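You operate a simulated robot arm through the tools that you are given. There is no shell and no other tool. Be economical: measure what you need, move in short steps, check, and stop when the job is done.

You run a simulated two-armed robot. Do the job below in one go: nothing can be reset, and whatever is moved stays where it is left.

Task
Hold the deep green tote on the top of the wooden bench steady with one hand and put the steel block that says "29" from the top of the wooden bench in it with the other.

Only the result counts: the job must be done as asked and must still hold three seconds after the hand-in. Knocking over, shifting, dropping, spilling or breaking anything else fails it.

Robot
Two 6-joint arms with two-finger parallel grippers on one trunk, on a base that drives. Base frame: it is fixed to the floor where the robot stands at the start and does not move with it; the origin is under the middle of the robot, x ahead of it, y to its left, z up; the surface under the hand at the start is at about z = 880. Units: mm, degrees, N and s.
The left shoulder is at the start at [60, 187, 1122], the right one opposite. With the tool pointing down near the work surface each hand reaches from about 280 to 620 mm from the robot's upright axis, wherever it stands, measured 20 degrees to its own side. Payload 1.57 kg a hand.
The TCP of each hand is the grasp point between the finger pads, 30 mm short of the fingertips. In the tool frame z runs along the fingers and y along their closing line. Largest opening 110 mm; finger width 24, thickness 12; the body of the gripper, 48 by 112 mm, starts 78 mm behind the TCP.
Orientation is that of the tool frame in the base frame, as a unit quaternion [x, y, z, w]. With the fingers straight down and closing along the base's y, the tool's x points along the base's -x, its y along +y and its z along -z.

Tools
- The arms move only by the tool nudge_tool. It takes "left_steps", "right_steps" or both (then of equal length, played together; a hand with none holds still); each is a list that holds one entry, the list of rows, each a list of 7 numbers: the shift along the tool's x, y, z in mm, then the turn, a rotation vector about the tool's x, y, z in degrees, then the gripper command, from -1 (fully open) to 1 (shut), values between in proportion. In form: [[[dx, dy, dz, wx, wy, wz, hand], ...]]. A call has 1 to 10 rows; each row shifts and turns the commanded pose from where the row before left it, along the tool's axes as they then stand. Each row takes 0.2 s and may step no farther than 50 mm and 8.6 degrees from the row before; otherwise, or with a gripper value out of range, the whole call is refused. Where a pose cannot be reached the arm comes as near as it can. A force on the tool above 40 N (or 10 N above the force at the start of the call, whichever is more), or a blocked arm, ends the call early, and 0.2 s more pass. The fingers move at their own pace (about 153 mm/s each) and stop on an object; they squeeze with about 24 N. The grip force told is the motor's: it shows also when the fingers shut on nothing. Time passes only in rows, and 0.2 s behind the last, so rows that do not move let the fingers close. The reply holds the time, the measured pose of the TCP, the force on the tool along the base axes, the opening and the grip force, in the units named above and with some noise, with the torque about the TCP (base axes, N m) and any sound that the robot's microphone picked up, and new pictures: "views" is both (left out), scene, wrist or none (wrist: the cameras of the hands that moved).
- Cameras (640 x 400 px; columns grow to the right, rows downward): "scene" is now at [19.2, 2.9, 1665.2]; the picture's right is [0.03, -1.00, 0.00], its down [-0.76, -0.02, -0.65] and it looks along [0.65, 0.02, -0.76] (base axes); focal length 253 px, centre (320, 200). "left" rides on the left gripper at [70, -16, -141] in its tool frame; the picture's right is [0.23, 0.97, 0.00], its down [-0.86, 0.20, -0.48] and it looks along [-0.47, 0.11, 0.88] (tool axes); focal length 222 px, centre (320, 200). "right" rides on the right gripper at [70, 16, -141] in its tool frame; the picture's right is [-0.23, 0.97, 0.00], its down [-0.86, -0.20, -0.48] and it looks along [-0.47, -0.11, 0.88] (tool axes); focal length 222 px, centre (320, 200). There is no depth. A picture from a camera that has moved, and an enlarged one, comes with that camera's place and axes in the base frame and with its lens.
- move_column(by): slides the trunk up (or, below 0, down) by that many mm; the arms and the scene camera ride with it, the base frame stays. It gives what a move gives, with no picture.
- drive_base(legs): drives the robot by 1 to 6 legs, each [ahead, left, turn to the left] in mm, mm and degrees, along the robot's own axes; the way and the turn of a leg run together, so that a leg with both is an arc; at most 1500 mm and 180 degrees a leg. The arms and the cameras ride along, it lands a little off, and it stops where it bumps. It gives what a move gives, and a new picture of the scene camera.
- pan_tilt(pan, tilt): turns the head with the scene camera to pan (to the left, within 86 degrees either way) and tilt (down, from -29 to 69), counted from straight ahead of the robot. It gives what a move gives, and a new picture of the scene camera.
- zoom(camera, box): a new picture of the part [left, top, right, bottom] of that camera's present view, enlarged. The clock stands still meanwhile.
- hand_in(): hands the job in; it is judged then, once.

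Work in short steps. Places have to be worked out from the pictures, the camera data and where the tool is seen: move nearer, look again, correct. Check each grasp and each placing, and mend what went wrong. You have 120 turns and 260 pictures in all, those below and enlarged ones among them. Open the grippers and draw the arms clear of the work before you hand the job in, unless the task says otherwise; then end with one line.

The tools are called after "Call:" by a JSON object that holds its "op" and its "data". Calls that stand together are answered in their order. nudge_tool: Moves the arms, as the interface text tells. Its arguments: {"type":"object","properties":{"left_steps":{"type":"array"},"right_steps":{"type":"array"},"views":{"type":"string","enum":["both","scene","wrist","none"]}},"required":[]} The other tools are called the same way: move_column (by) slides the trunk up or down; drive_base (legs) drives the base; pan_tilt (pan, tilt) turns the head that bears the scene camera; zoom (camera, box) takes an enlarged picture of a part of a camera's view; hand_in () hands the job in.

At the start:

```text
time_s: 0.0
left_eef_pos: [483.4, 274.3, 1185.6]
left_ee_rot: [0.0, 1.0, 0.0, -0.001]
left_contact_force: [-0.5, 0.0, -0.6]
left_ft_torque: [0.02, 0.01, -0.04]
left_finger_gap: 110.1
left_grasp_force: 0.0
right_eef_pos: [472.1, -191.7, 1192.2]
right_ee_rot: [0.0, 1.0, 0.0, 0.0]
right_contact_force: [0.0, 0.1, 0.4]
right_ft_torque: [0.01, 0.04, -0.02]
right_finger_gap: 109.7
right_grasp_force: 0.1
trunk travel left (down, up): [-750.0, 240.0]
robot x, y, heading: [-3.8, 2.6, 0.0]
head pan, tilt: [1.6, 49.3]
```

scene: 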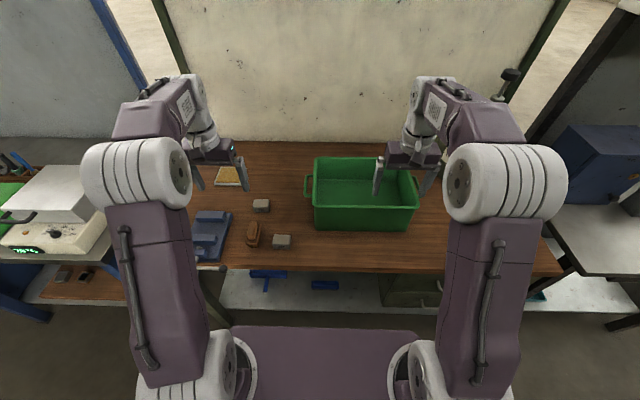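
right: 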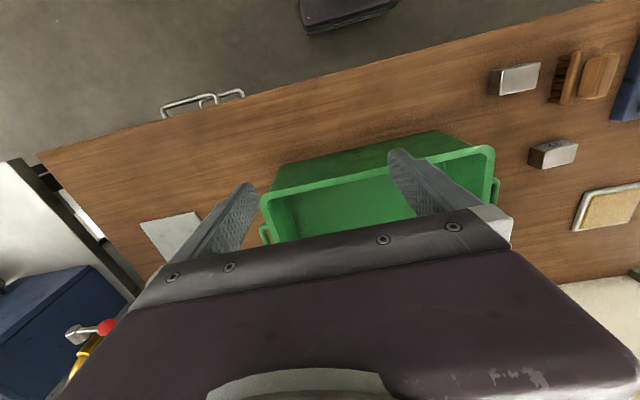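
left: 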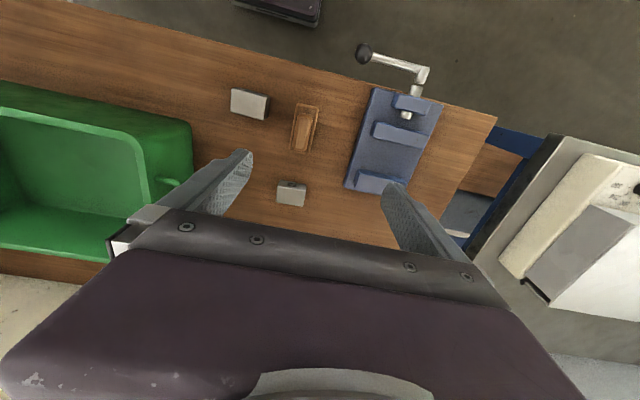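

Two steel blocks are seen left of the tote; I need to read the numbers. I zoom into both.

Call:
{"op": "zoom", "data": {"camera": "scene", "box": [230, 185, 310, 255]}}

Call:
{"op": "zoom", "data": {"camera": "left", "box": [210, 70, 340, 220]}}

Call:
{"op": "zoom", "data": {"camera": "right", "box": [480, 50, 600, 180]}}

```text
5.71 times, centred on (270, 220) of scene
camera zoom: at [19.2, 2.9, 1665.2], right [0.03, -1.0, 0.0], down [-0.76, -0.02, -0.65], along [0.65, 0.02, -0.76], focal length 1446 px, centre (606, 86)
```

zoom: 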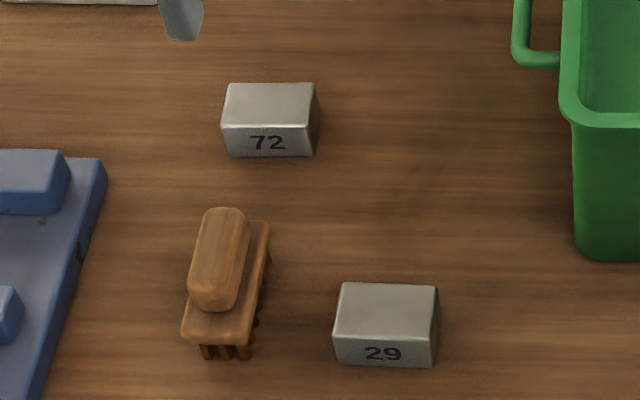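

```text
2.67 times, centred on (275, 145) of left
camera zoom: at [414.2, 258.1, 1326.3], right [-0.23, 0.97, 0.0], down [0.86, 0.2, 0.48], along [0.47, 0.11, -0.88], focal length 592 px, centre (440, 347)
```

zoom: 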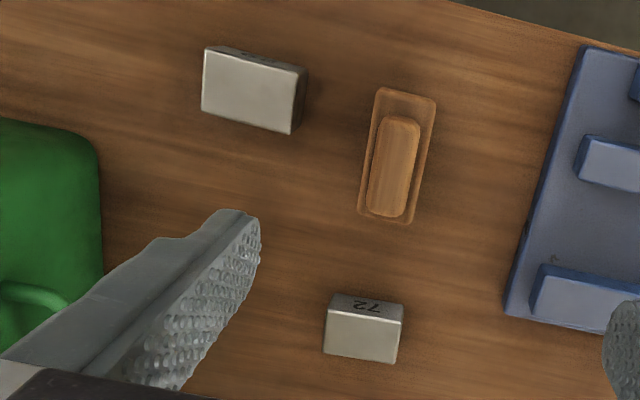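

```text
3.08 times, centred on (540, 115) of right
camera zoom: at [403.4, -175.1, 1333.9], right [0.23, 0.97, 0.0], down [0.86, -0.2, 0.48], along [0.47, -0.11, -0.88], focal length 684 px, centre (-357, 462)
```

zoom: 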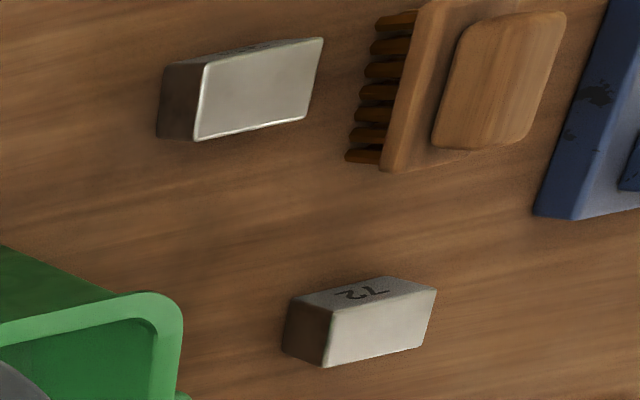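

Block "29" is the nearer one, with its top centre at about [479, 150], about 60 x 40 mm. Next I measure the tote.

Call:
{"op": "zoom", "data": {"camera": "scene", "box": [290, 140, 434, 240]}}

Call:
{"op": "zoom", "data": {"camera": "right", "box": [230, 110, 520, 260]}}

```text
4.00 times, centred on (362, 190) of scene
camera zoom: at [19.2, 2.9, 1665.2], right [0.03, -1.0, 0.0], down [-0.76, -0.02, -0.65], along [0.65, 0.02, -0.76], focal length 1012 px, centre (152, 240)
```

zoom: 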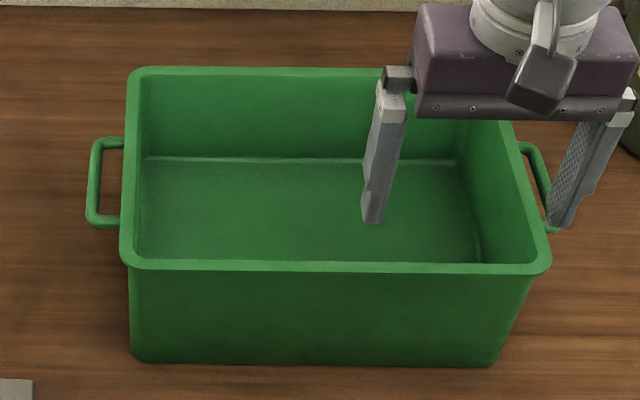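

```text
2.21 times, centred on (375, 185) of right
camera zoom: at [403.4, -175.1, 1333.9], right [0.23, 0.97, 0.0], down [0.86, -0.2, 0.48], along [0.47, -0.11, -0.88], focal length 490 px, centre (199, 233)
```

zoom: 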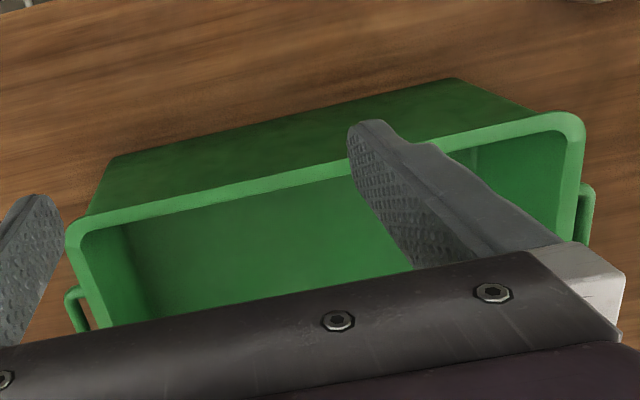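

The tote rim spans about x 547–795 and y −308..44 at z ≈ 1018, so it lies a bit far for the left hand. I look down to see how much room the base has before the bench.

Call:
{"op": "pan_tilt", "data": {"pan": 0, "tilt": 69}}

```text
time_s: 0.8
left_eef_pos: [484.6, 276.2, 1186.0]
left_ee_rot: [-0.001, 1.0, 0.0, 0.0]
left_contact_force: [0.8, 0.5, 0.0]
left_ft_torque: [0.01, -0.01, 0.01]
left_finger_gap: 110.1
left_grasp_force: 0.0
right_eef_pos: [474.2, -192.6, 1192.4]
right_ee_rot: [0.001, 1.0, 0.0, 0.0]
right_contact_force: [-0.4, 0.4, 0.2]
right_ft_torque: [-0.02, -0.02, 0.0]
right_finger_gap: 110.0
right_grasp_force: 0.0
trunk travel left (down, up): [-750.0, 240.0]
robot x, y, heading: [0.6, 2.1, -0.1]
head pan, tilt: [0.0, 68.8]
camera scene: at [-2.4, 0.7, 1642.4], right [0.0, -1.0, 0.0], down [-0.93, 0.0, -0.36], along [0.36, 0.0, -0.93], focal length 253 px, centre (320, 200)
```

scene: 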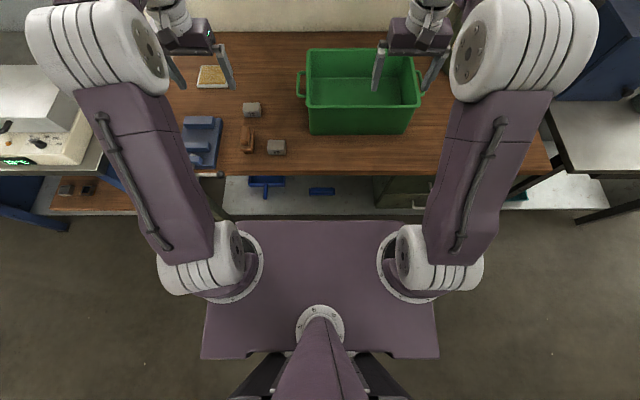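

The view beneath seems open in front of the base. I drive ahead slowly by 60 mm with both hands high, to bring the tote within reach.

Call:
{"op": "drive_base", "data": {"legs": [[60, 0, 0]]}}

```text
time_s: 1.8
left_eef_pos: [537.2, 275.0, 1189.0]
left_ee_rot: [0.0, 1.0, 0.0, 0.002]
left_contact_force: [0.0, 0.1, 0.8]
left_ft_torque: [0.04, -0.04, -0.01]
left_finger_gap: 109.8
left_grasp_force: 0.2
right_eef_pos: [527.1, -191.8, 1194.5]
right_ee_rot: [0.0, 1.0, -0.001, 0.003]
right_contact_force: [-0.5, 0.3, 0.2]
right_ft_torque: [0.01, -0.05, 0.02]
right_finger_gap: 110.1
right_grasp_force: 0.1
trunk travel left (down, up): [-750.0, 240.0]
robot x, y, heading: [60.3, -1.9, 0.1]
head pan, tilt: [0.0, 68.8]
camera scene: at [49.5, 0.7, 1642.3], right [0.0, -1.0, 0.0], down [-0.93, 0.0, -0.37], along [0.37, 0.0, -0.93], focal length 253 px, centre (320, 200)
```

scene: 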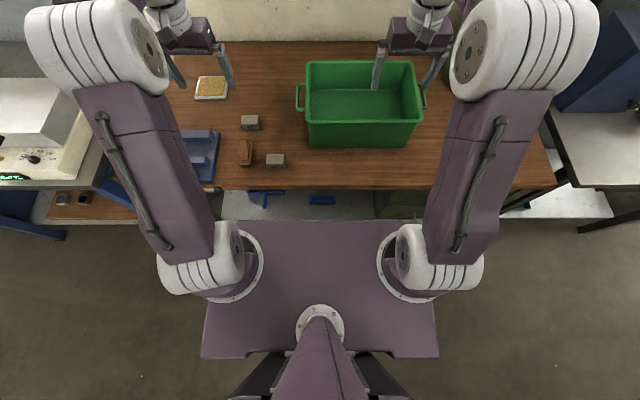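

No bump. I go another 45 mm.

Call:
{"op": "drive_base", "data": {"legs": [[45, 0, 0]]}}

Call:
{"op": "pan_tilt", "data": {"pan": 0, "tilt": 55}}

```text
time_s: 2.7
left_eef_pos: [580.6, 275.9, 1189.1]
left_ee_rot: [0.0, 1.0, 0.001, 0.003]
left_contact_force: [-0.4, 0.1, 0.0]
left_ft_torque: [0.03, -0.07, 0.01]
left_finger_gap: 109.9
left_grasp_force: 0.1
right_eef_pos: [570.9, -191.2, 1194.9]
right_ee_rot: [-0.001, 1.0, -0.001, 0.003]
right_contact_force: [-0.6, 0.1, 0.4]
right_ft_torque: [0.0, -0.07, 0.02]
right_finger_gap: 110.2
right_grasp_force: 0.1
trunk travel left (down, up): [-750.0, 240.0]
robot x, y, heading: [107.6, -3.1, 0.0]
head pan, tilt: [0.0, 68.8]
camera scene: at [93.3, 0.7, 1642.3], right [0.0, -1.0, 0.0], down [-0.93, 0.0, -0.37], along [0.37, 0.0, -0.93], focal length 253 px, centre (320, 200)
```

scene: 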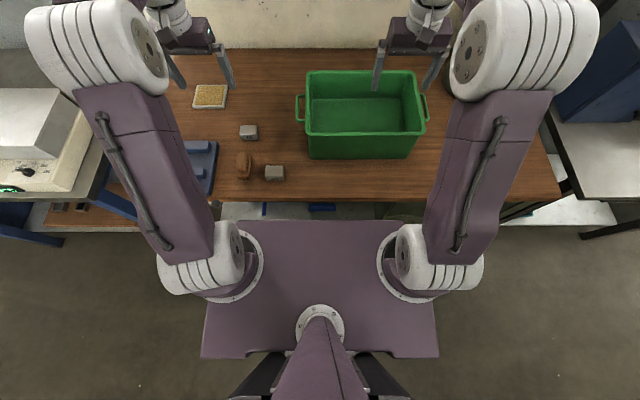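

```text
time_s: 3.5
left_eef_pos: [587.8, 275.6, 1185.3]
left_ee_rot: [0.0, 1.0, 0.0, 0.0]
left_contact_force: [0.1, 0.8, 0.0]
left_ft_torque: [-0.01, 0.06, 0.03]
left_finger_gap: 110.1
left_grasp_force: 0.1
right_eef_pos: [576.4, -191.9, 1192.2]
right_ee_rot: [-0.001, 1.0, 0.001, 0.0]
right_contact_force: [0.1, 0.8, -0.3]
right_ft_torque: [0.02, 0.03, 0.01]
right_finger_gap: 110.2
right_grasp_force: 0.0
trunk travel left (down, up): [-750.0, 240.0]
robot x, y, heading: [101.0, 2.9, -0.1]
head pan, tilt: [0.0, 55.0]
camera scene: at [118.6, 0.7, 1657.7], right [0.0, -1.0, 0.0], down [-0.82, 0.0, -0.57], along [0.57, 0.0, -0.82], focal length 253 px, centre (320, 200)
```

scene: 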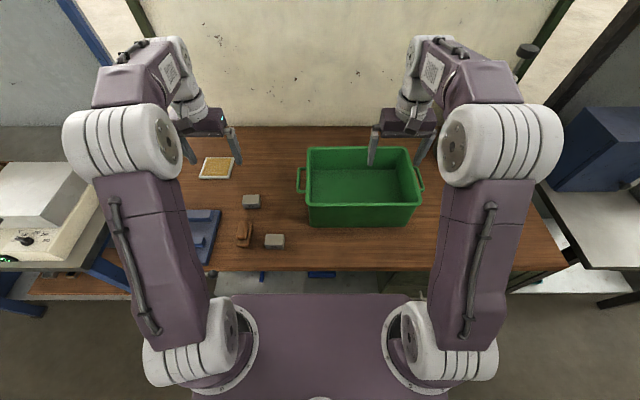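

Base is now at x ≈ 104. I bring the left hand over the block "29" with partially opened fingers, and turn the right hand by -90° so it can pinch the tote's near wall.

Call:
{"op": "nudge_tool", "data": {"left_steps": [[[11, -12.6, 0, 0, 0, 0, -0.6], [11, -12.6, 0, 0, 0, 0, -0.6], [11, -12.6, 0, 0, 0, 0, -0.6], [11, -12.6, 0, 0, 0, 0, -0.6], [11, -12.6, 0, 0, 0, 0, -0.6], [11, -12.6, 0, 0, 0, 0, -0.6], [11, -12.6, 0, 0, 0, 0, -0.6], [11, -12.6, 0, 0, 0, 0, -0.6], [11, -12.6, 0, 0, 0, 0, -0.6], [11, -12.6, 0, 0, 0, 0, -0.6]]], "right_steps": [[[0, 0, 0, 0, 0, -8.5, -1], [0, 0, 0, 0, 0, -8.5, -1], [0, 0, 0, 0, 0, -8.5, -1], [0, 0, 0, 0, 0, -8.5, -1], [0, 0, 0, 0, 0, -8.5, -1], [0, 0, 0, 0, 0, -8.5, -1], [0, 0, 0, 0, 0, -8.5, -1], [0, 0, 0, 0, 0, -8.5, -1], [0, 0, 0, 0, 0, -8.5, -1], [0, 0, 0, 0, 0, -8.5, -1]]]}}

```text
time_s: 5.7
left_eef_pos: [476.2, 148.7, 1186.5]
left_ee_rot: [0.001, 1.0, 0.0, 0.0]
left_contact_force: [-0.6, 0.0, -0.3]
left_ft_torque: [-0.04, 0.01, -0.04]
left_finger_gap: 88.1
left_grasp_force: 0.0
right_eef_pos: [575.6, -191.8, 1193.6]
right_ee_rot: [-0.677, 0.736, -0.001, 0.0]
right_contact_force: [0.5, 0.6, 0.1]
right_ft_torque: [-0.01, 0.02, 0.01]
right_finger_gap: 109.9
right_grasp_force: 0.0
trunk travel left (down, up): [-750.0, 240.0]
robot x, y, heading: [106.5, 2.6, 0.1]
head pan, tilt: [0.0, 55.0]
camera scene: at [116.2, 0.3, 1657.8], right [0.0, -1.0, 0.0], down [-0.82, 0.0, -0.57], along [0.57, 0.0, -0.82], focal length 253 px, centre (320, 200)
camera right: at [553.9, -259.6, 1333.9], right [-0.95, 0.31, 0.0], down [0.27, 0.84, 0.48], along [0.15, 0.46, -0.88], focal length 222 px, centre (320, 200)
camera left: at [407.0, 131.7, 1327.1], right [-0.23, 0.97, 0.0], down [0.85, 0.2, 0.48], along [0.47, 0.11, -0.88], focal length 222 px, centre (320, 200)
```

scene: 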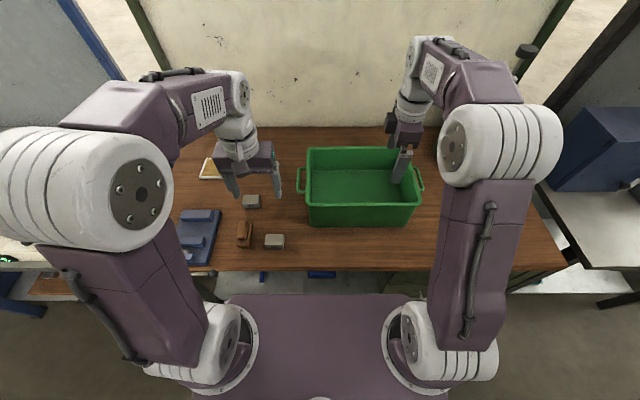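
right: 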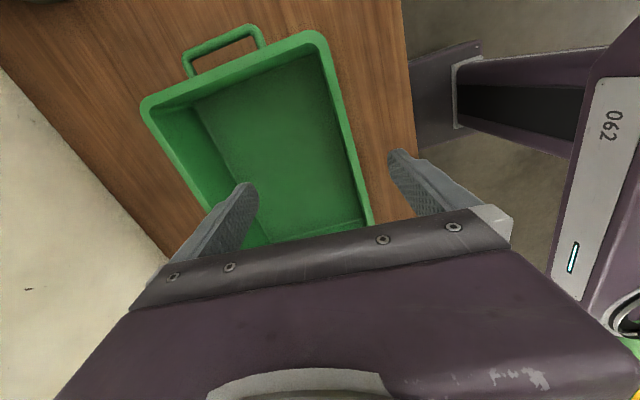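
left: 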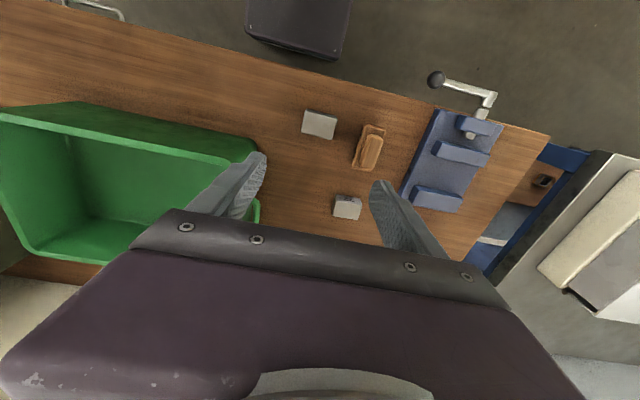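

Both estimates agree: the block is at about (478, 149) and the near wall centreline at x ≈ 551. I lower both hands to just above their targets.

Call:
{"op": "nudge_tool", "data": {"left_steps": [[[0, 0, 0, 0, 0, 0, -0.6], [0, 0, 20, 0, 0, 0, -0.6], [0, 0, 30, 0, 0, 0, -0.6], [0, 0, 30, 0, 0, 0, -0.6], [0, 0, 30, 0, 0, 0, -0.6], [-1, 0, 30, 0, 0, 0, -0.6], [-1, 0, 25, 0, 0, 0, -0.6], [0, 0, 20, 0, 0, 0, -0.6]]], "right_steps": [[[0, 0, 0, 0, 0, -5, -1], [-6, 12, 0, 0, 0, 0, -1], [-6, 13, 0, 0, 0, 0, -1], [0, 0, 30, 0, 0, 0, -1], [0, 0, 30, 0, 0, 0, -1], [0, 0, 30, 0, 0, 0, -1], [0, 0, 25, 0, 0, 0, -1], [0, 0, 15, 0, 0, 0, -1]]]}}

```text
time_s: 7.5
left_eef_pos: [479.2, 149.9, 999.0]
left_ee_rot: [0.0, 1.0, 0.0, 0.0]
left_contact_force: [0.2, -0.2, 0.7]
left_ft_torque: [0.04, 0.03, -0.01]
left_finger_gap: 88.0
left_grasp_force: 0.1
right_eef_pos: [550.5, -180.3, 1064.8]
right_ee_rot: [-0.707, 0.707, 0.0, 0.001]
right_contact_force: [0.1, 0.7, 0.1]
right_ft_torque: [0.01, 0.06, 0.02]
right_finger_gap: 110.1
right_grasp_force: 0.1
trunk travel left (down, up): [-750.0, 240.0]
robot x, y, heading: [105.8, -0.9, 0.1]
head pan, tilt: [0.0, 55.0]
camera scene: at [117.9, 0.8, 1657.8], right [0.0, -1.0, 0.0], down [-0.82, 0.0, -0.57], along [0.57, 0.0, -0.82], focal length 253 px, centre (320, 200)
camera right: at [534.9, -249.2, 1204.7], right [-0.97, 0.23, 0.0], down [0.2, 0.86, 0.48], along [0.11, 0.47, -0.88], focal length 222 px, centre (320, 200)
camera left: at [409.6, 132.8, 1139.9], right [-0.23, 0.97, 0.0], down [0.85, 0.2, 0.48], along [0.47, 0.11, -0.88], focal length 222 px, centre (320, 200)
```

scene: 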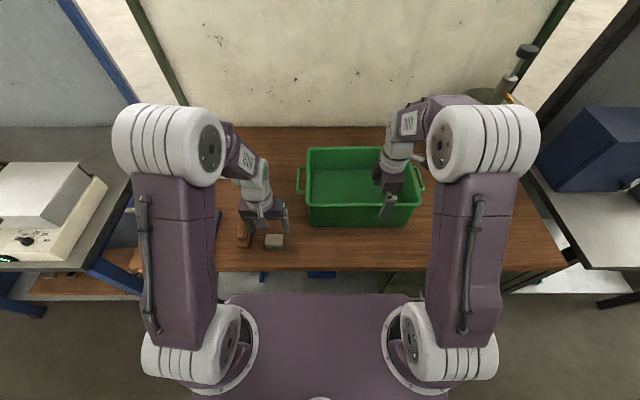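
right: 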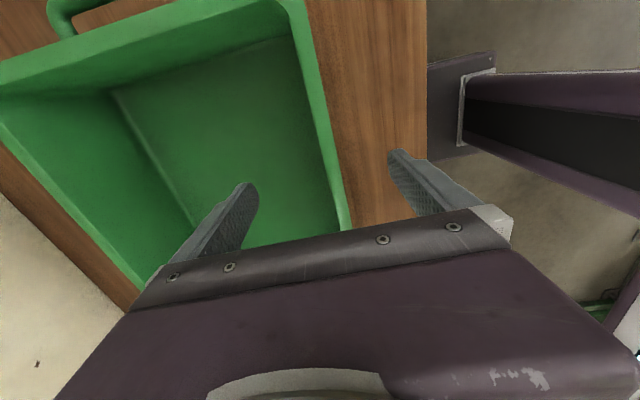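
left: 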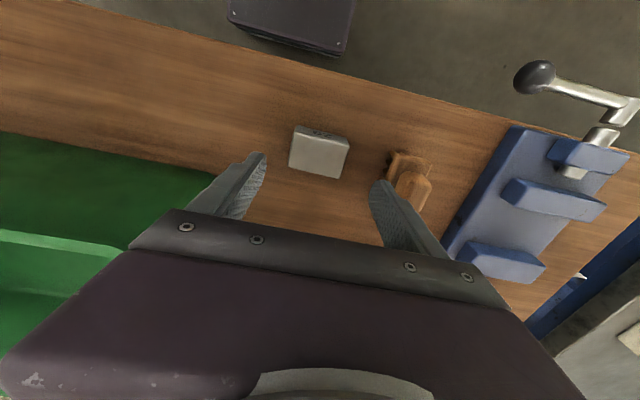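

Both are well aligned. I lower the left hand around the block, and the right hand so its fingers straddle the near wall.

Call:
{"op": "nudge_tool", "data": {"left_steps": [[[0, -1, 20, 0, 0, 0, -0.6], [0, 0, 20, 0, 0, 0, -0.6], [0, 0, 20, 0, 0, 0, -0.6], [0, 0, 10, 0, 0, 0, -0.6], [0, 0, 7, 0, 0, 0, -0.6], [0, 0, 5, 0, 0, 0, -0.6]]], "right_steps": [[[0, 2, 10, 0, 0, 0, -1], [0, 2, 10, 0, 0, 0, -1], [0, 0, 10, 0, 0, 0, -1], [0, 0, 10, 0, 0, 0, -1], [0, 0, 10, 0, 0, 0, -1], [0, 0, 6, 0, 0, 0, -1]]]}}

```text
time_s: 8.9
left_eef_pos: [479.5, 148.6, 918.7]
left_ee_rot: [0.0, 1.0, 0.0, 0.0]
left_contact_force: [0.0, -0.4, 0.9]
left_ft_torque: [0.03, -0.01, 0.01]
left_finger_gap: 87.9
left_grasp_force: 0.1
right_eef_pos: [546.7, -179.3, 1006.5]
right_ee_rot: [-0.706, 0.708, 0.0, 0.0]
right_contact_force: [-0.2, 0.2, 0.4]
right_ft_torque: [-0.01, -0.01, 0.0]
right_finger_gap: 109.7
right_grasp_force: 0.0
trunk travel left (down, up): [-750.0, 240.0]
robot x, y, heading: [106.8, -2.6, -0.0]
head pan, tilt: [0.0, 55.0]
camera scene: at [117.2, 0.7, 1657.8], right [0.0, -1.0, 0.0], down [-0.82, 0.0, -0.57], along [0.57, 0.0, -0.82], focal length 253 px, centre (320, 200)
camera right: at [530.8, -249.2, 1148.0], right [-0.97, 0.23, 0.0], down [0.2, 0.86, 0.48], along [0.11, 0.47, -0.88], focal length 222 px, centre (320, 200)
camera left: at [410.1, 131.5, 1059.1], right [-0.23, 0.97, 0.0], down [0.85, 0.2, 0.48], along [0.47, 0.11, -0.88], focal length 222 px, centre (320, 200)
```

scene: 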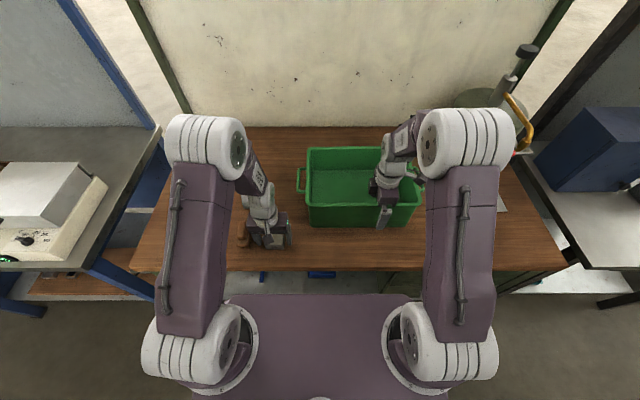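
right: 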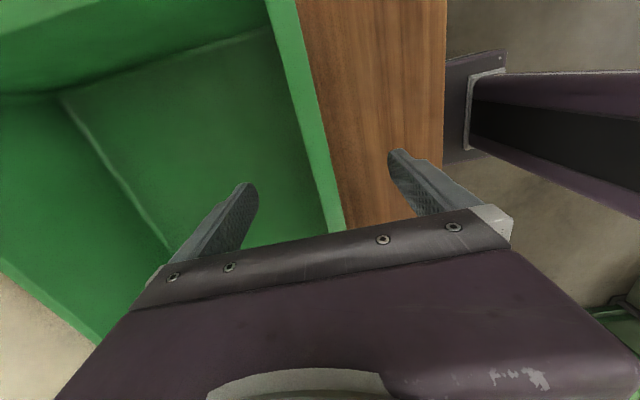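
left: 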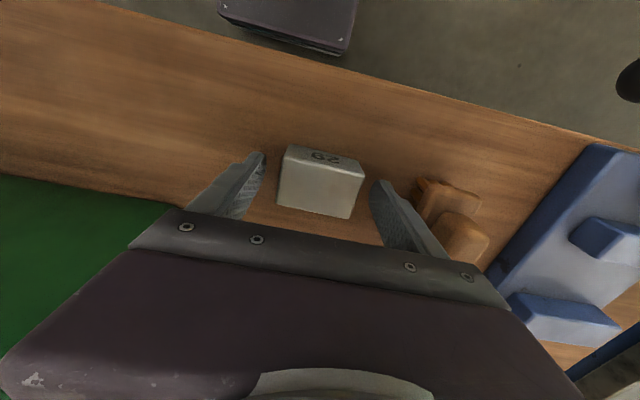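

The block is centred between the left fingers. The wall rim centre is at x ≈ 541, so I shift the right hand 5 mm toward the robot and close both hands.

Call:
{"op": "nudge_tool", "data": {"left_steps": [[[0, 0, 3, 0, 0, 0, -0.6], [0, 0, 0, 0, 0, 0, -0.3], [0, 0, 0, 0, 0, 0, 0], [0, 0, 0, 0, 0, 0, 0.4], [0, 0, 0, 0, 0, 0, 1], [0, 0, 0, 0, 0, 0, 1]]], "right_steps": [[[0, 5, 3, 0, 0, 0, -1], [0, 0, 0, 0, 0, 0, -0.5], [0, 0, 0, 0, 0, 0, 0], [0, 0, 0, 0, 0, 0, 0.4], [0, 0, 0, 0, 0, 0, 0.7], [0, 0, 0, 0, 0, 0, 1]]]}}

```text
time_s: 10.3
left_eef_pos: [479.1, 149.0, 915.3]
left_ee_rot: [0.0, 1.0, 0.0, 0.0]
left_contact_force: [1.5, -1.1, 1.1]
left_ft_torque: [-0.08, -0.21, -0.05]
left_finger_gap: 59.7
left_grasp_force: 23.6
right_eef_pos: [541.0, -178.7, 1003.6]
right_ee_rot: [0.707, -0.707, 0.0, 0.0]
right_contact_force: [0.9, -0.6, 1.9]
right_ft_torque: [0.34, 0.12, 0.59]
right_finger_gap: 5.0
right_grasp_force: 23.7
trunk travel left (down, up): [-750.0, 240.0]
robot x, y, heading: [103.5, 1.3, -0.1]
head pan, tilt: [0.0, 55.0]
camera scene: at [117.0, 0.5, 1657.8], right [0.0, -1.0, 0.0], down [-0.82, 0.0, -0.57], along [0.57, 0.0, -0.82], focal length 253 px, centre (320, 200)
camera right: at [525.7, -249.1, 1145.1], right [-0.97, 0.23, 0.0], down [0.2, 0.86, 0.48], along [0.11, 0.47, -0.88], focal length 222 px, centre (320, 200)
camera left: at [410.0, 131.5, 1056.2], right [-0.23, 0.97, 0.0], down [0.85, 0.2, 0.48], along [0.47, 0.11, -0.88], focal length 222 px, centre (320, 200)
```

scene: 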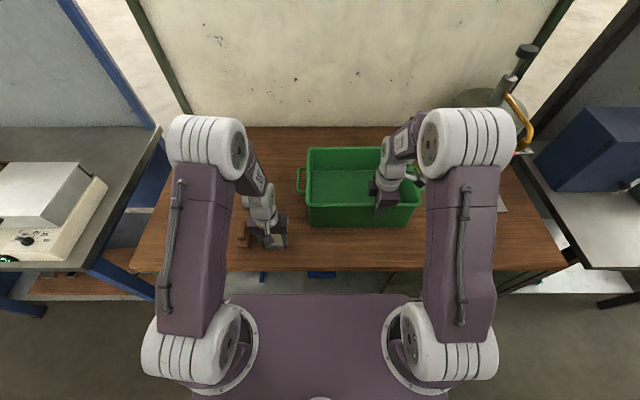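
right: 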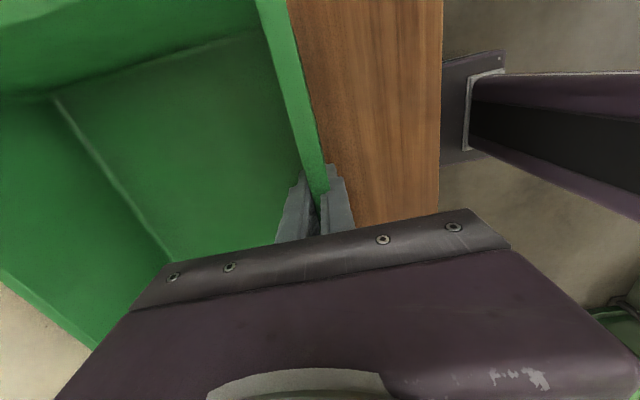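
left: 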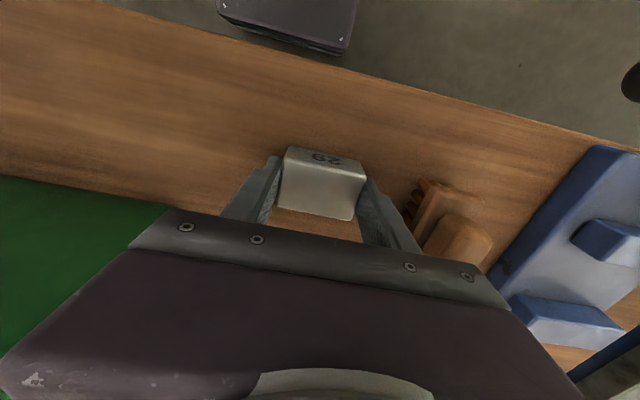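

Both grips hold: wall 5 mm thick, block 60 mm, motors at 24 N. I lift the block straight up while the right hand holds the tote.

Call:
{"op": "nudge_tool", "data": {"left_steps": [[[0, 0, -10, 0, 0, 0, 1], [0, 0, -20, 0, 0, 0, 1], [0, 0, -25, 0, 0, 0, 1], [0, 0, -25, 0, 0, 0, 1], [0, 0, -25, 0, 0, 0, 1], [0, 0, -25, 0, 0, 0, 1], [0, 0, -25, 0, 0, 0, 1], [0, 0, -25, 0, 0, 0, 1], [0, 0, -20, 0, 0, 0, 1], [0, 0, -10, 0, 0, 0, 1]]], "views": "both"}}

```text
time_s: 12.5
left_eef_pos: [479.2, 147.7, 1126.8]
left_ee_rot: [0.0, 1.0, 0.0, -0.001]
left_contact_force: [-0.7, 0.2, -5.2]
left_ft_torque: [0.0, 0.0, 0.0]
left_finger_gap: 60.0
left_grasp_force: 23.4
right_eef_pos: [542.0, -178.9, 1004.2]
right_ee_rot: [0.707, -0.707, 0.0, -0.001]
right_contact_force: [0.8, -2.1, 6.8]
right_ft_torque: [-0.24, 0.09, 0.62]
right_finger_gap: 4.6
right_grasp_force: 23.4
trunk travel left (down, up): [-750.0, 240.0]
robot x, y, heading: [103.0, 2.7, 0.1]
head pan, tilt: [0.0, 55.0]
camera scene: at [117.0, 0.7, 1657.8], right [0.0, -1.0, 0.0], down [-0.82, 0.0, -0.57], along [0.57, 0.0, -0.82], focal length 253 px, centre (320, 200)
camera left: at [410.3, 130.8, 1267.3], right [-0.23, 0.97, 0.0], down [0.86, 0.2, 0.48], along [0.47, 0.11, -0.88], focal length 222 px, centre (320, 200)
```

scene: 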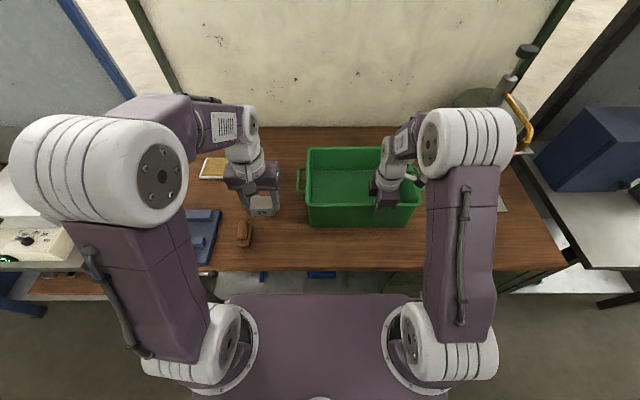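
left: 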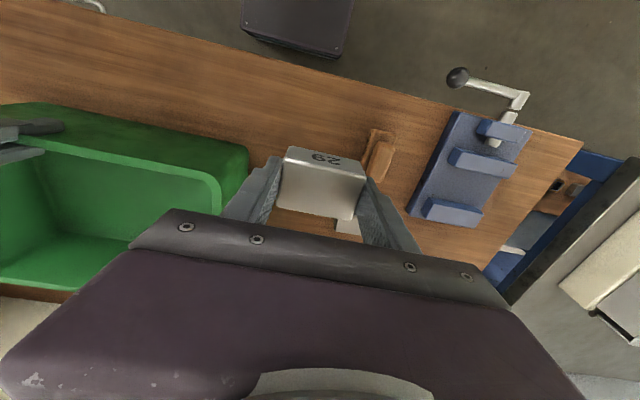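

The block is held (about 0.5 kg). I carry it over the tote's left-front inside, to about (620, -40).

Call:
{"op": "nudge_tool", "data": {"left_steps": [[[-14, -18.8, 0, 0, 0, 0, 1], [-14, -18.8, 0, 0, 0, 0, 1], [-14, -18.8, 0, 0, 0, 0, 1], [-14, -18.8, 0, 0, 0, 0, 1], [-14, -18.8, 0, 0, 0, 0, 1], [-14, -18.8, 0, 0, 0, 0, 1], [-14, -18.8, 0, 0, 0, 0, 1], [-14, -18.8, 0, 0, 0, 0, 1], [-14, -18.8, 0, 0, 0, 0, 1], [-14, -18.8, 0, 0, 0, 0, 1]]], "views": "both"}}

```text
time_s: 14.7
left_eef_pos: [618.7, -39.4, 1125.6]
left_ee_rot: [0.0, 1.0, 0.0, -0.001]
left_contact_force: [-0.2, 1.1, -6.6]
left_ft_torque: [-0.01, 0.02, 0.0]
left_finger_gap: 59.9
left_grasp_force: 24.2
right_eef_pos: [541.5, -179.0, 1003.5]
right_ee_rot: [0.707, -0.707, 0.0, 0.0]
right_contact_force: [-1.3, -0.6, 3.5]
right_ft_torque: [0.55, 0.54, 0.31]
right_finger_gap: 4.9
right_grasp_force: 23.7
trunk travel left (down, up): [-750.0, 240.0]
robot x, y, heading: [103.8, -1.9, -0.2]
head pan, tilt: [0.0, 55.0]
camera scene: at [117.5, 0.7, 1657.8], right [0.0, -1.0, 0.0], down [-0.82, 0.0, -0.57], along [0.57, 0.0, -0.82], focal length 253 px, centre (320, 200)
camera left: at [550.5, -56.6, 1266.8], right [-0.23, 0.97, 0.0], down [0.86, 0.2, 0.48], along [0.46, 0.11, -0.88], focal length 222 px, centre (320, 200)
```

scene: 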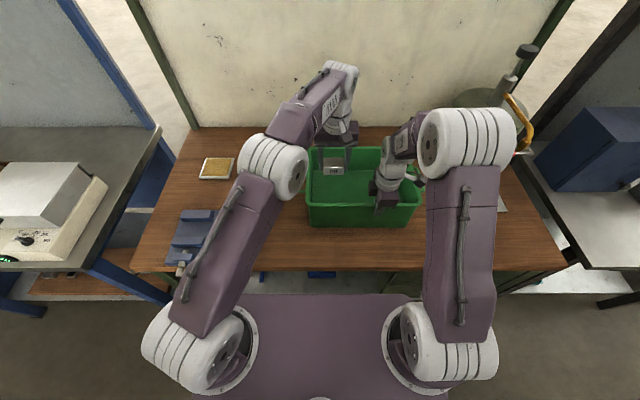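
left: 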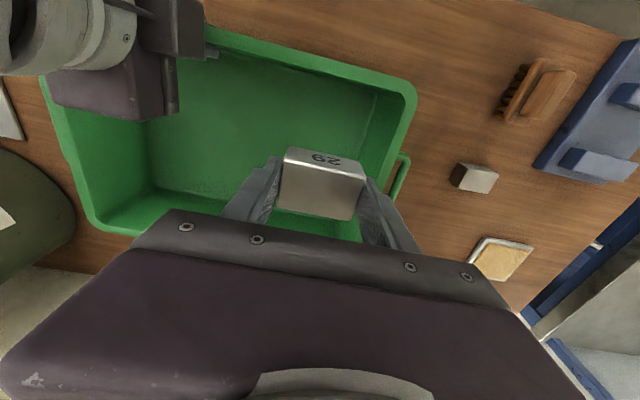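

The block is above the tote interior with about 45 mm clear at the left wall. I lower it toward the floor of the tote.

Call:
{"op": "nudge_tool", "data": {"left_steps": [[[0, -3, 20, 0, 0, 0, 1], [0, 0, 20, 0, 0, 0, 1], [0, 0, 25, 0, 0, 0, 1], [0, 0, 25, 0, 0, 0, 1], [0, 0, 25, 0, 0, 0, 1], [0, 0, 25, 0, 0, 0, 1], [0, 0, 20, 0, 0, 0, 1], [0, 0, 15, 0, 0, 0, 1], [0, 0, 10, 0, 0, 0, 1], [0, 0, 5, 0, 0, 0, 1]]], "views": "both"}}

```text
time_s: 16.8
left_eef_pos: [619.7, -41.2, 945.6]
left_ee_rot: [0.0, 1.0, -0.002, 0.005]
left_contact_force: [-2.8, -0.2, 6.4]
left_ft_torque: [0.41, 0.2, 0.0]
left_finger_gap: 60.1
left_grasp_force: 23.9
right_eef_pos: [540.1, -178.3, 1004.0]
right_ee_rot: [-0.706, 0.708, 0.0, 0.0]
right_contact_force: [0.5, -1.2, 8.4]
right_ft_torque: [0.55, 0.76, -0.25]
right_finger_gap: 4.8
right_grasp_force: 23.9
trunk travel left (down, up): [-750.0, 240.0]
robot x, y, heading: [102.5, -0.9, 0.2]
head pan, tilt: [0.0, 55.0]
stopped in row 10 (left hand): the force on the tool passed its limit at 50 N (the readings are from after the stop); the commanded pose is now the measured one
camera scene: at [114.8, 0.7, 1657.9], right [0.0, -1.0, 0.0], down [-0.82, 0.0, -0.57], along [0.57, 0.0, -0.82], focal length 253 px, centre (320, 200)
camera left: at [549.1, -58.7, 1086.0], right [-0.23, 0.97, 0.0], down [0.85, 0.2, 0.49], along [0.47, 0.11, -0.87], focal length 222 px, centre (320, 200)
```

scene: 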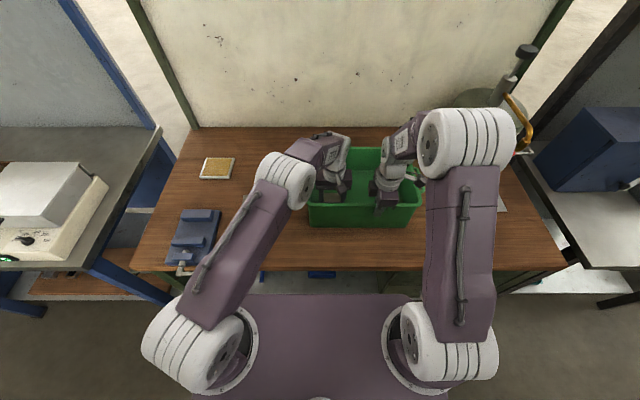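
left: 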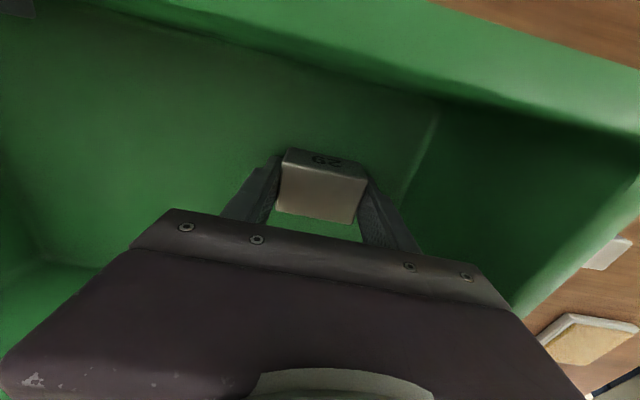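

The block met the tote's floor (raised, about z 910) and the force rose. I open the left hand gently by a small amount.

Call:
{"op": "nudge_tool", "data": {"left_steps": [[[0, 0, 0, 0, 0, 0, 0.1], [0, 0, 0, 0, 0, 0, -0.2], [0, 0, 0, 0, 0, 0, -0.4], [0, 0, 0, 0, 0, 0, -0.4]]], "views": "wrist"}}

```text
time_s: 17.8
left_eef_pos: [620.4, -41.3, 947.6]
left_ee_rot: [0.0, 1.0, -0.001, 0.004]
left_contact_force: [1.1, -5.5, 10.3]
left_ft_torque: [0.25, 0.08, 0.02]
left_finger_gap: 72.3
left_grasp_force: 0.1
right_eef_pos: [540.0, -179.5, 1003.8]
right_ee_rot: [-0.707, 0.708, -0.002, 0.002]
right_contact_force: [1.2, 2.3, 14.1]
right_ft_torque: [0.22, 0.75, -0.3]
right_finger_gap: 4.9
right_grasp_force: 24.1
trunk travel left (down, up): [-750.0, 240.0]
robot x, y, heading: [107.1, -0.2, -0.2]
head pan, tilt: [0.0, 55.0]
camera left: at [549.2, -58.8, 1086.0], right [-0.23, 0.97, -0.01], down [0.85, 0.2, 0.49], along [0.48, 0.11, -0.87], focal length 222 px, centre (320, 200)
```

left: 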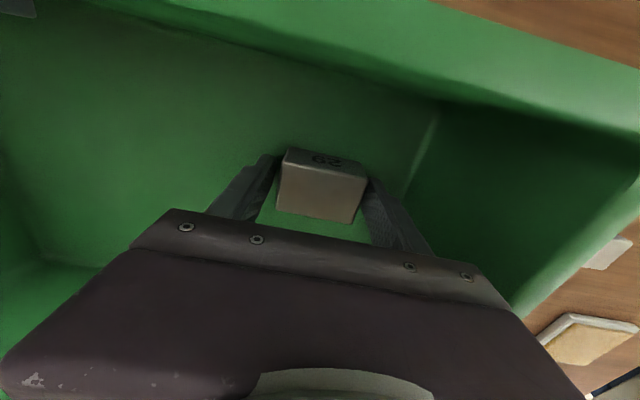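

The block looks released but there is still contact force. I raise the left hand by a few mm and open a bit more.

Call:
{"op": "nudge_tool", "data": {"left_steps": [[[0, 0, -3, 0, 0, 0, -0.4], [0, 0, -4, 0, 0, 0, -0.5], [0, 0, 0, 0, 0, 0, -0.5]]], "views": "both"}}

```text
time_s: 18.6
left_eef_pos: [619.4, -41.1, 953.1]
left_ee_rot: [0.0, 1.0, -0.001, 0.004]
left_contact_force: [-0.1, 0.9, 0.7]
left_ft_torque: [-0.01, 0.01, 0.04]
left_finger_gap: 82.9
left_grasp_force: 0.1
right_eef_pos: [541.3, -179.0, 1003.9]
right_ee_rot: [-0.707, 0.707, 0.0, 0.001]
right_contact_force: [-0.8, -2.9, 16.9]
right_ft_torque: [-0.28, 0.59, -0.33]
right_finger_gap: 4.8
right_grasp_force: 23.6
trunk travel left (down, up): [-750.0, 240.0]
robot x, y, heading: [104.2, 3.9, 0.2]
head pan, tilt: [0.0, 55.0]
camera scene: at [114.8, 0.9, 1657.8], right [0.0, -1.0, 0.0], down [-0.82, 0.0, -0.57], along [0.57, 0.0, -0.82], focal length 253 px, centre (320, 200)
camera left: at [549.2, -57.8, 1092.8], right [-0.23, 0.97, 0.0], down [0.85, 0.2, 0.49], along [0.47, 0.11, -0.87], focal length 222 px, centre (320, 200)
```

scene: 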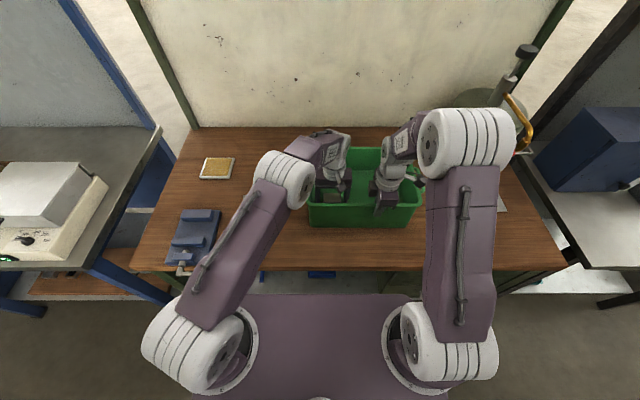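
left: 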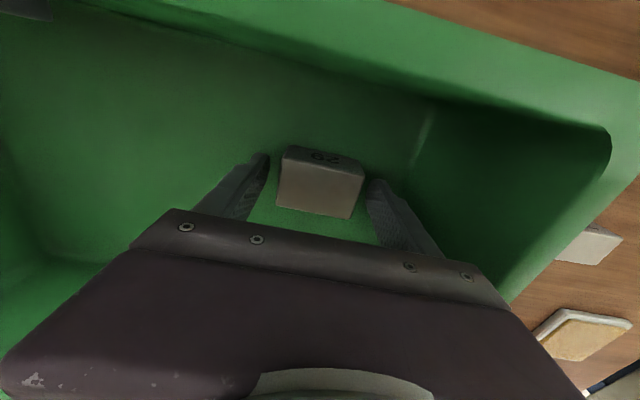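

The block rests freely in the tote. I draw the left hand straight up out of the tote.

Call:
{"op": "nudge_tool", "data": {"left_steps": [[[0, 0, -10, 0, 0, 0, -0.5], [0, 0, -20, 0, 0, 0, -0.5], [0, 0, -25, 0, 0, 0, -0.5], [0, 0, -25, 0, 0, 0, -0.5], [0, 0, -25, 0, 0, 0, -0.5], [0, 0, -25, 0, 0, 0, -0.5], [0, 0, -25, 0, 0, 0, -0.5], [0, 0, -25, 0, 0, 0, -0.5], [0, 0, -20, 0, 0, 0, -0.5], [0, 0, -10, 0, 0, 0, -0.5]]], "views": "wrist"}}

```text
time_s: 20.8
left_eef_pos: [616.9, -40.7, 1163.1]
left_ee_rot: [-0.001, 1.0, -0.001, 0.005]
left_contact_force: [-0.8, 0.0, -1.0]
left_ft_torque: [-0.03, -0.01, -0.04]
left_finger_gap: 82.5
left_grasp_force: 0.0
right_eef_pos: [540.2, -179.4, 1004.1]
right_ee_rot: [-0.706, 0.708, -0.001, 0.001]
right_contact_force: [-0.4, -2.7, 13.8]
right_ft_torque: [0.08, 0.5, -0.33]
right_finger_gap: 4.8
right_grasp_force: 23.8
trunk travel left (down, up): [-750.0, 240.0]
robot x, y, heading: [99.7, 0.1, -0.2]
head pan, tilt: [0.0, 55.0]
camera left: at [546.9, -58.2, 1302.5], right [-0.23, 0.97, 0.0], down [0.85, 0.2, 0.49], along [0.47, 0.11, -0.87], focal length 222 px, centre (320, 200)
```

left: 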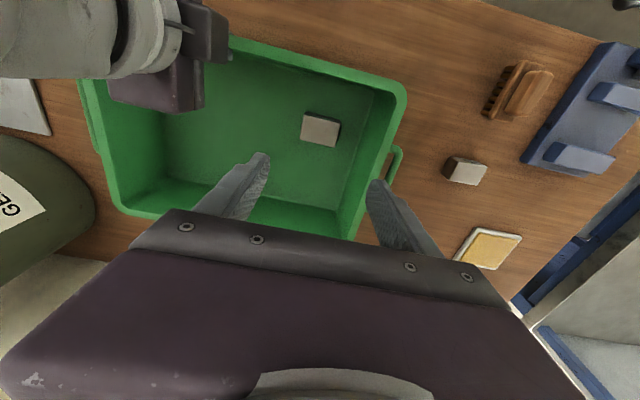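

The block lies in the tote. I release the right hand, let it settle, then raise it; the left hand moves back to its own side at the same time.

Call:
{"op": "nudge_tool", "data": {"right_steps": [[[0, 0, 0, 0, 0, 0, 0.7], [0, 0, 0, 0, 0, 0, 0.4], [0, 0, 0, 0, 0, 0, 0.2], [0, 0, 0, 0, 0, 0, 0], [0, 0, -10, 0, 0, 0, 0], [0, 0, -25, 0, 0, 0, 0], [0, 0, -30, 0, 0, 0, 0], [0, 0, -40, 0, 0, 0, 0], [0, 0, -40, 0, 0, 0, 0], [0, 0, -40, 0, 0, 0, 0]]], "left_steps": [[[0, 0, -5, 0, 0, 0, -0.5], [0, 20, 0, 0, 0, 0, -0.5], [0, 25, 0, 0, 0, 0, -0.5], [0, 30, 0, 0, 0, 0, -0.5], [0, 35, 0, 0, 0, 0, -1], [0, 35, 0, 0, 0, 0, -1], [0, 35, 0, 0, 0, 0, -1], [0, 35, 0, 0, 0, 0, -1], [0, 30, 0, 0, 0, 0, -1], [0, 20, 0, 0, 0, 0, -1]]]}}

```text
time_s: 22.9
left_eef_pos: [619.2, 224.6, 1166.4]
left_ee_rot: [0.0, 1.0, -0.002, 0.004]
left_contact_force: [0.0, 1.8, 0.2]
left_ft_torque: [0.03, -0.02, -0.02]
left_finger_gap: 110.2
left_grasp_force: 0.1
right_eef_pos: [540.3, -177.6, 1188.3]
right_ee_rot: [-0.706, 0.708, 0.0, 0.001]
right_contact_force: [0.6, -0.6, 0.3]
right_ft_torque: [0.0, -0.01, 0.01]
right_finger_gap: 54.9
right_grasp_force: 0.1
trunk travel left (down, up): [-750.0, 240.0]
robot x, y, heading: [104.2, -0.7, -0.4]
head pan, tilt: [0.0, 55.0]
camera scene: at [116.5, 1.5, 1657.7], right [0.0, -1.0, 0.0], down [-0.82, 0.0, -0.57], along [0.57, 0.0, -0.82], focal length 253 px, centre (320, 200)
camera right: at [524.6, -247.9, 1329.5], right [-0.97, 0.23, 0.0], down [0.2, 0.85, 0.48], along [0.11, 0.47, -0.88], focal length 222 px, centre (320, 200)
camera left: at [549.7, 208.2, 1305.5], right [-0.23, 0.97, 0.0], down [0.85, 0.2, 0.48], along [0.47, 0.11, -0.87], focal length 222 px, centre (320, 200)
```

scene: 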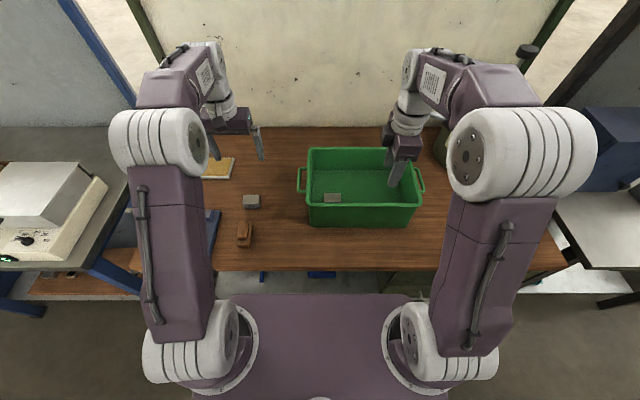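
right: 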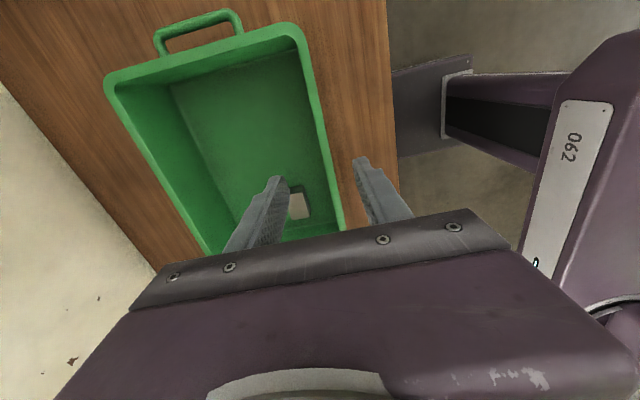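
left: 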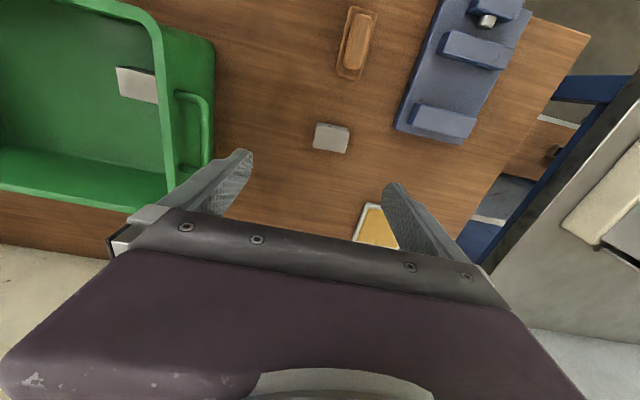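

The block is in the tote, the tote stands in its place and the other items are untouched. I open the right hand fully and move it to the right, clear of the tote.

Call:
{"op": "nudge_tool", "data": {"right_steps": [[[0, 10, -20, 0, 0, 0, -0.5], [0, 20, 0, 0, 0, 0, -1], [0, 20, 0, 0, 0, 0, -1], [0, 20, 0, 0, 0, 0, -1], [0, 0, 0, 0, 0, 0, -1]]], "views": "scene"}}

```text
time_s: 24.1
left_eef_pos: [621.7, 225.6, 1165.8]
left_ee_rot: [0.0, 1.0, -0.002, 0.004]
left_contact_force: [-0.4, -1.4, 0.3]
left_ft_torque: [-0.01, 0.0, -0.02]
left_finger_gap: 109.8
left_grasp_force: 0.0
right_eef_pos: [472.5, -179.0, 1206.7]
right_ee_rot: [-0.707, 0.708, 0.001, 0.001]
right_contact_force: [-0.1, -0.2, 0.3]
right_ft_torque: [0.01, 0.0, 0.01]
right_finger_gap: 109.7
right_grasp_force: 0.1
trunk travel left (down, up): [-750.0, 240.0]
robot x, y, heading: [104.2, -1.2, -0.2]
head pan, tilt: [0.0, 55.0]
camera scene: at [117.5, 0.8, 1657.8], right [0.0, -1.0, 0.0], down [-0.82, 0.0, -0.57], along [0.57, 0.0, -0.82], focal length 253 px, centre (320, 200)
```

scene: 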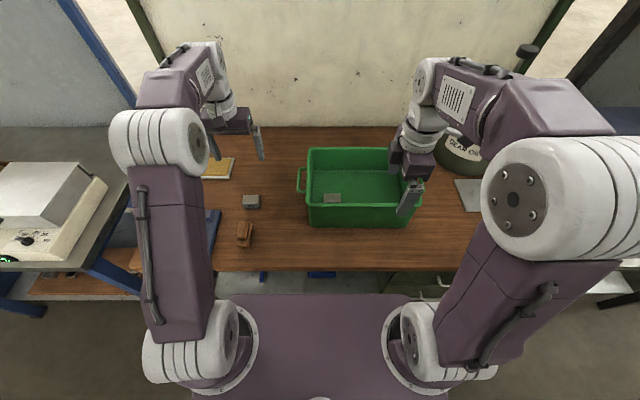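

Everything is at rest, both hands are open and clear, and the block is inside the tote. I hand in.

Call:
{"op": "hand_in", "data": {}}

```text
The job is handed in.
```

The steel block "29" is in the green tote: the right hand held the tote's near wall while the left hand put the block in, and both hands are now open and clear.
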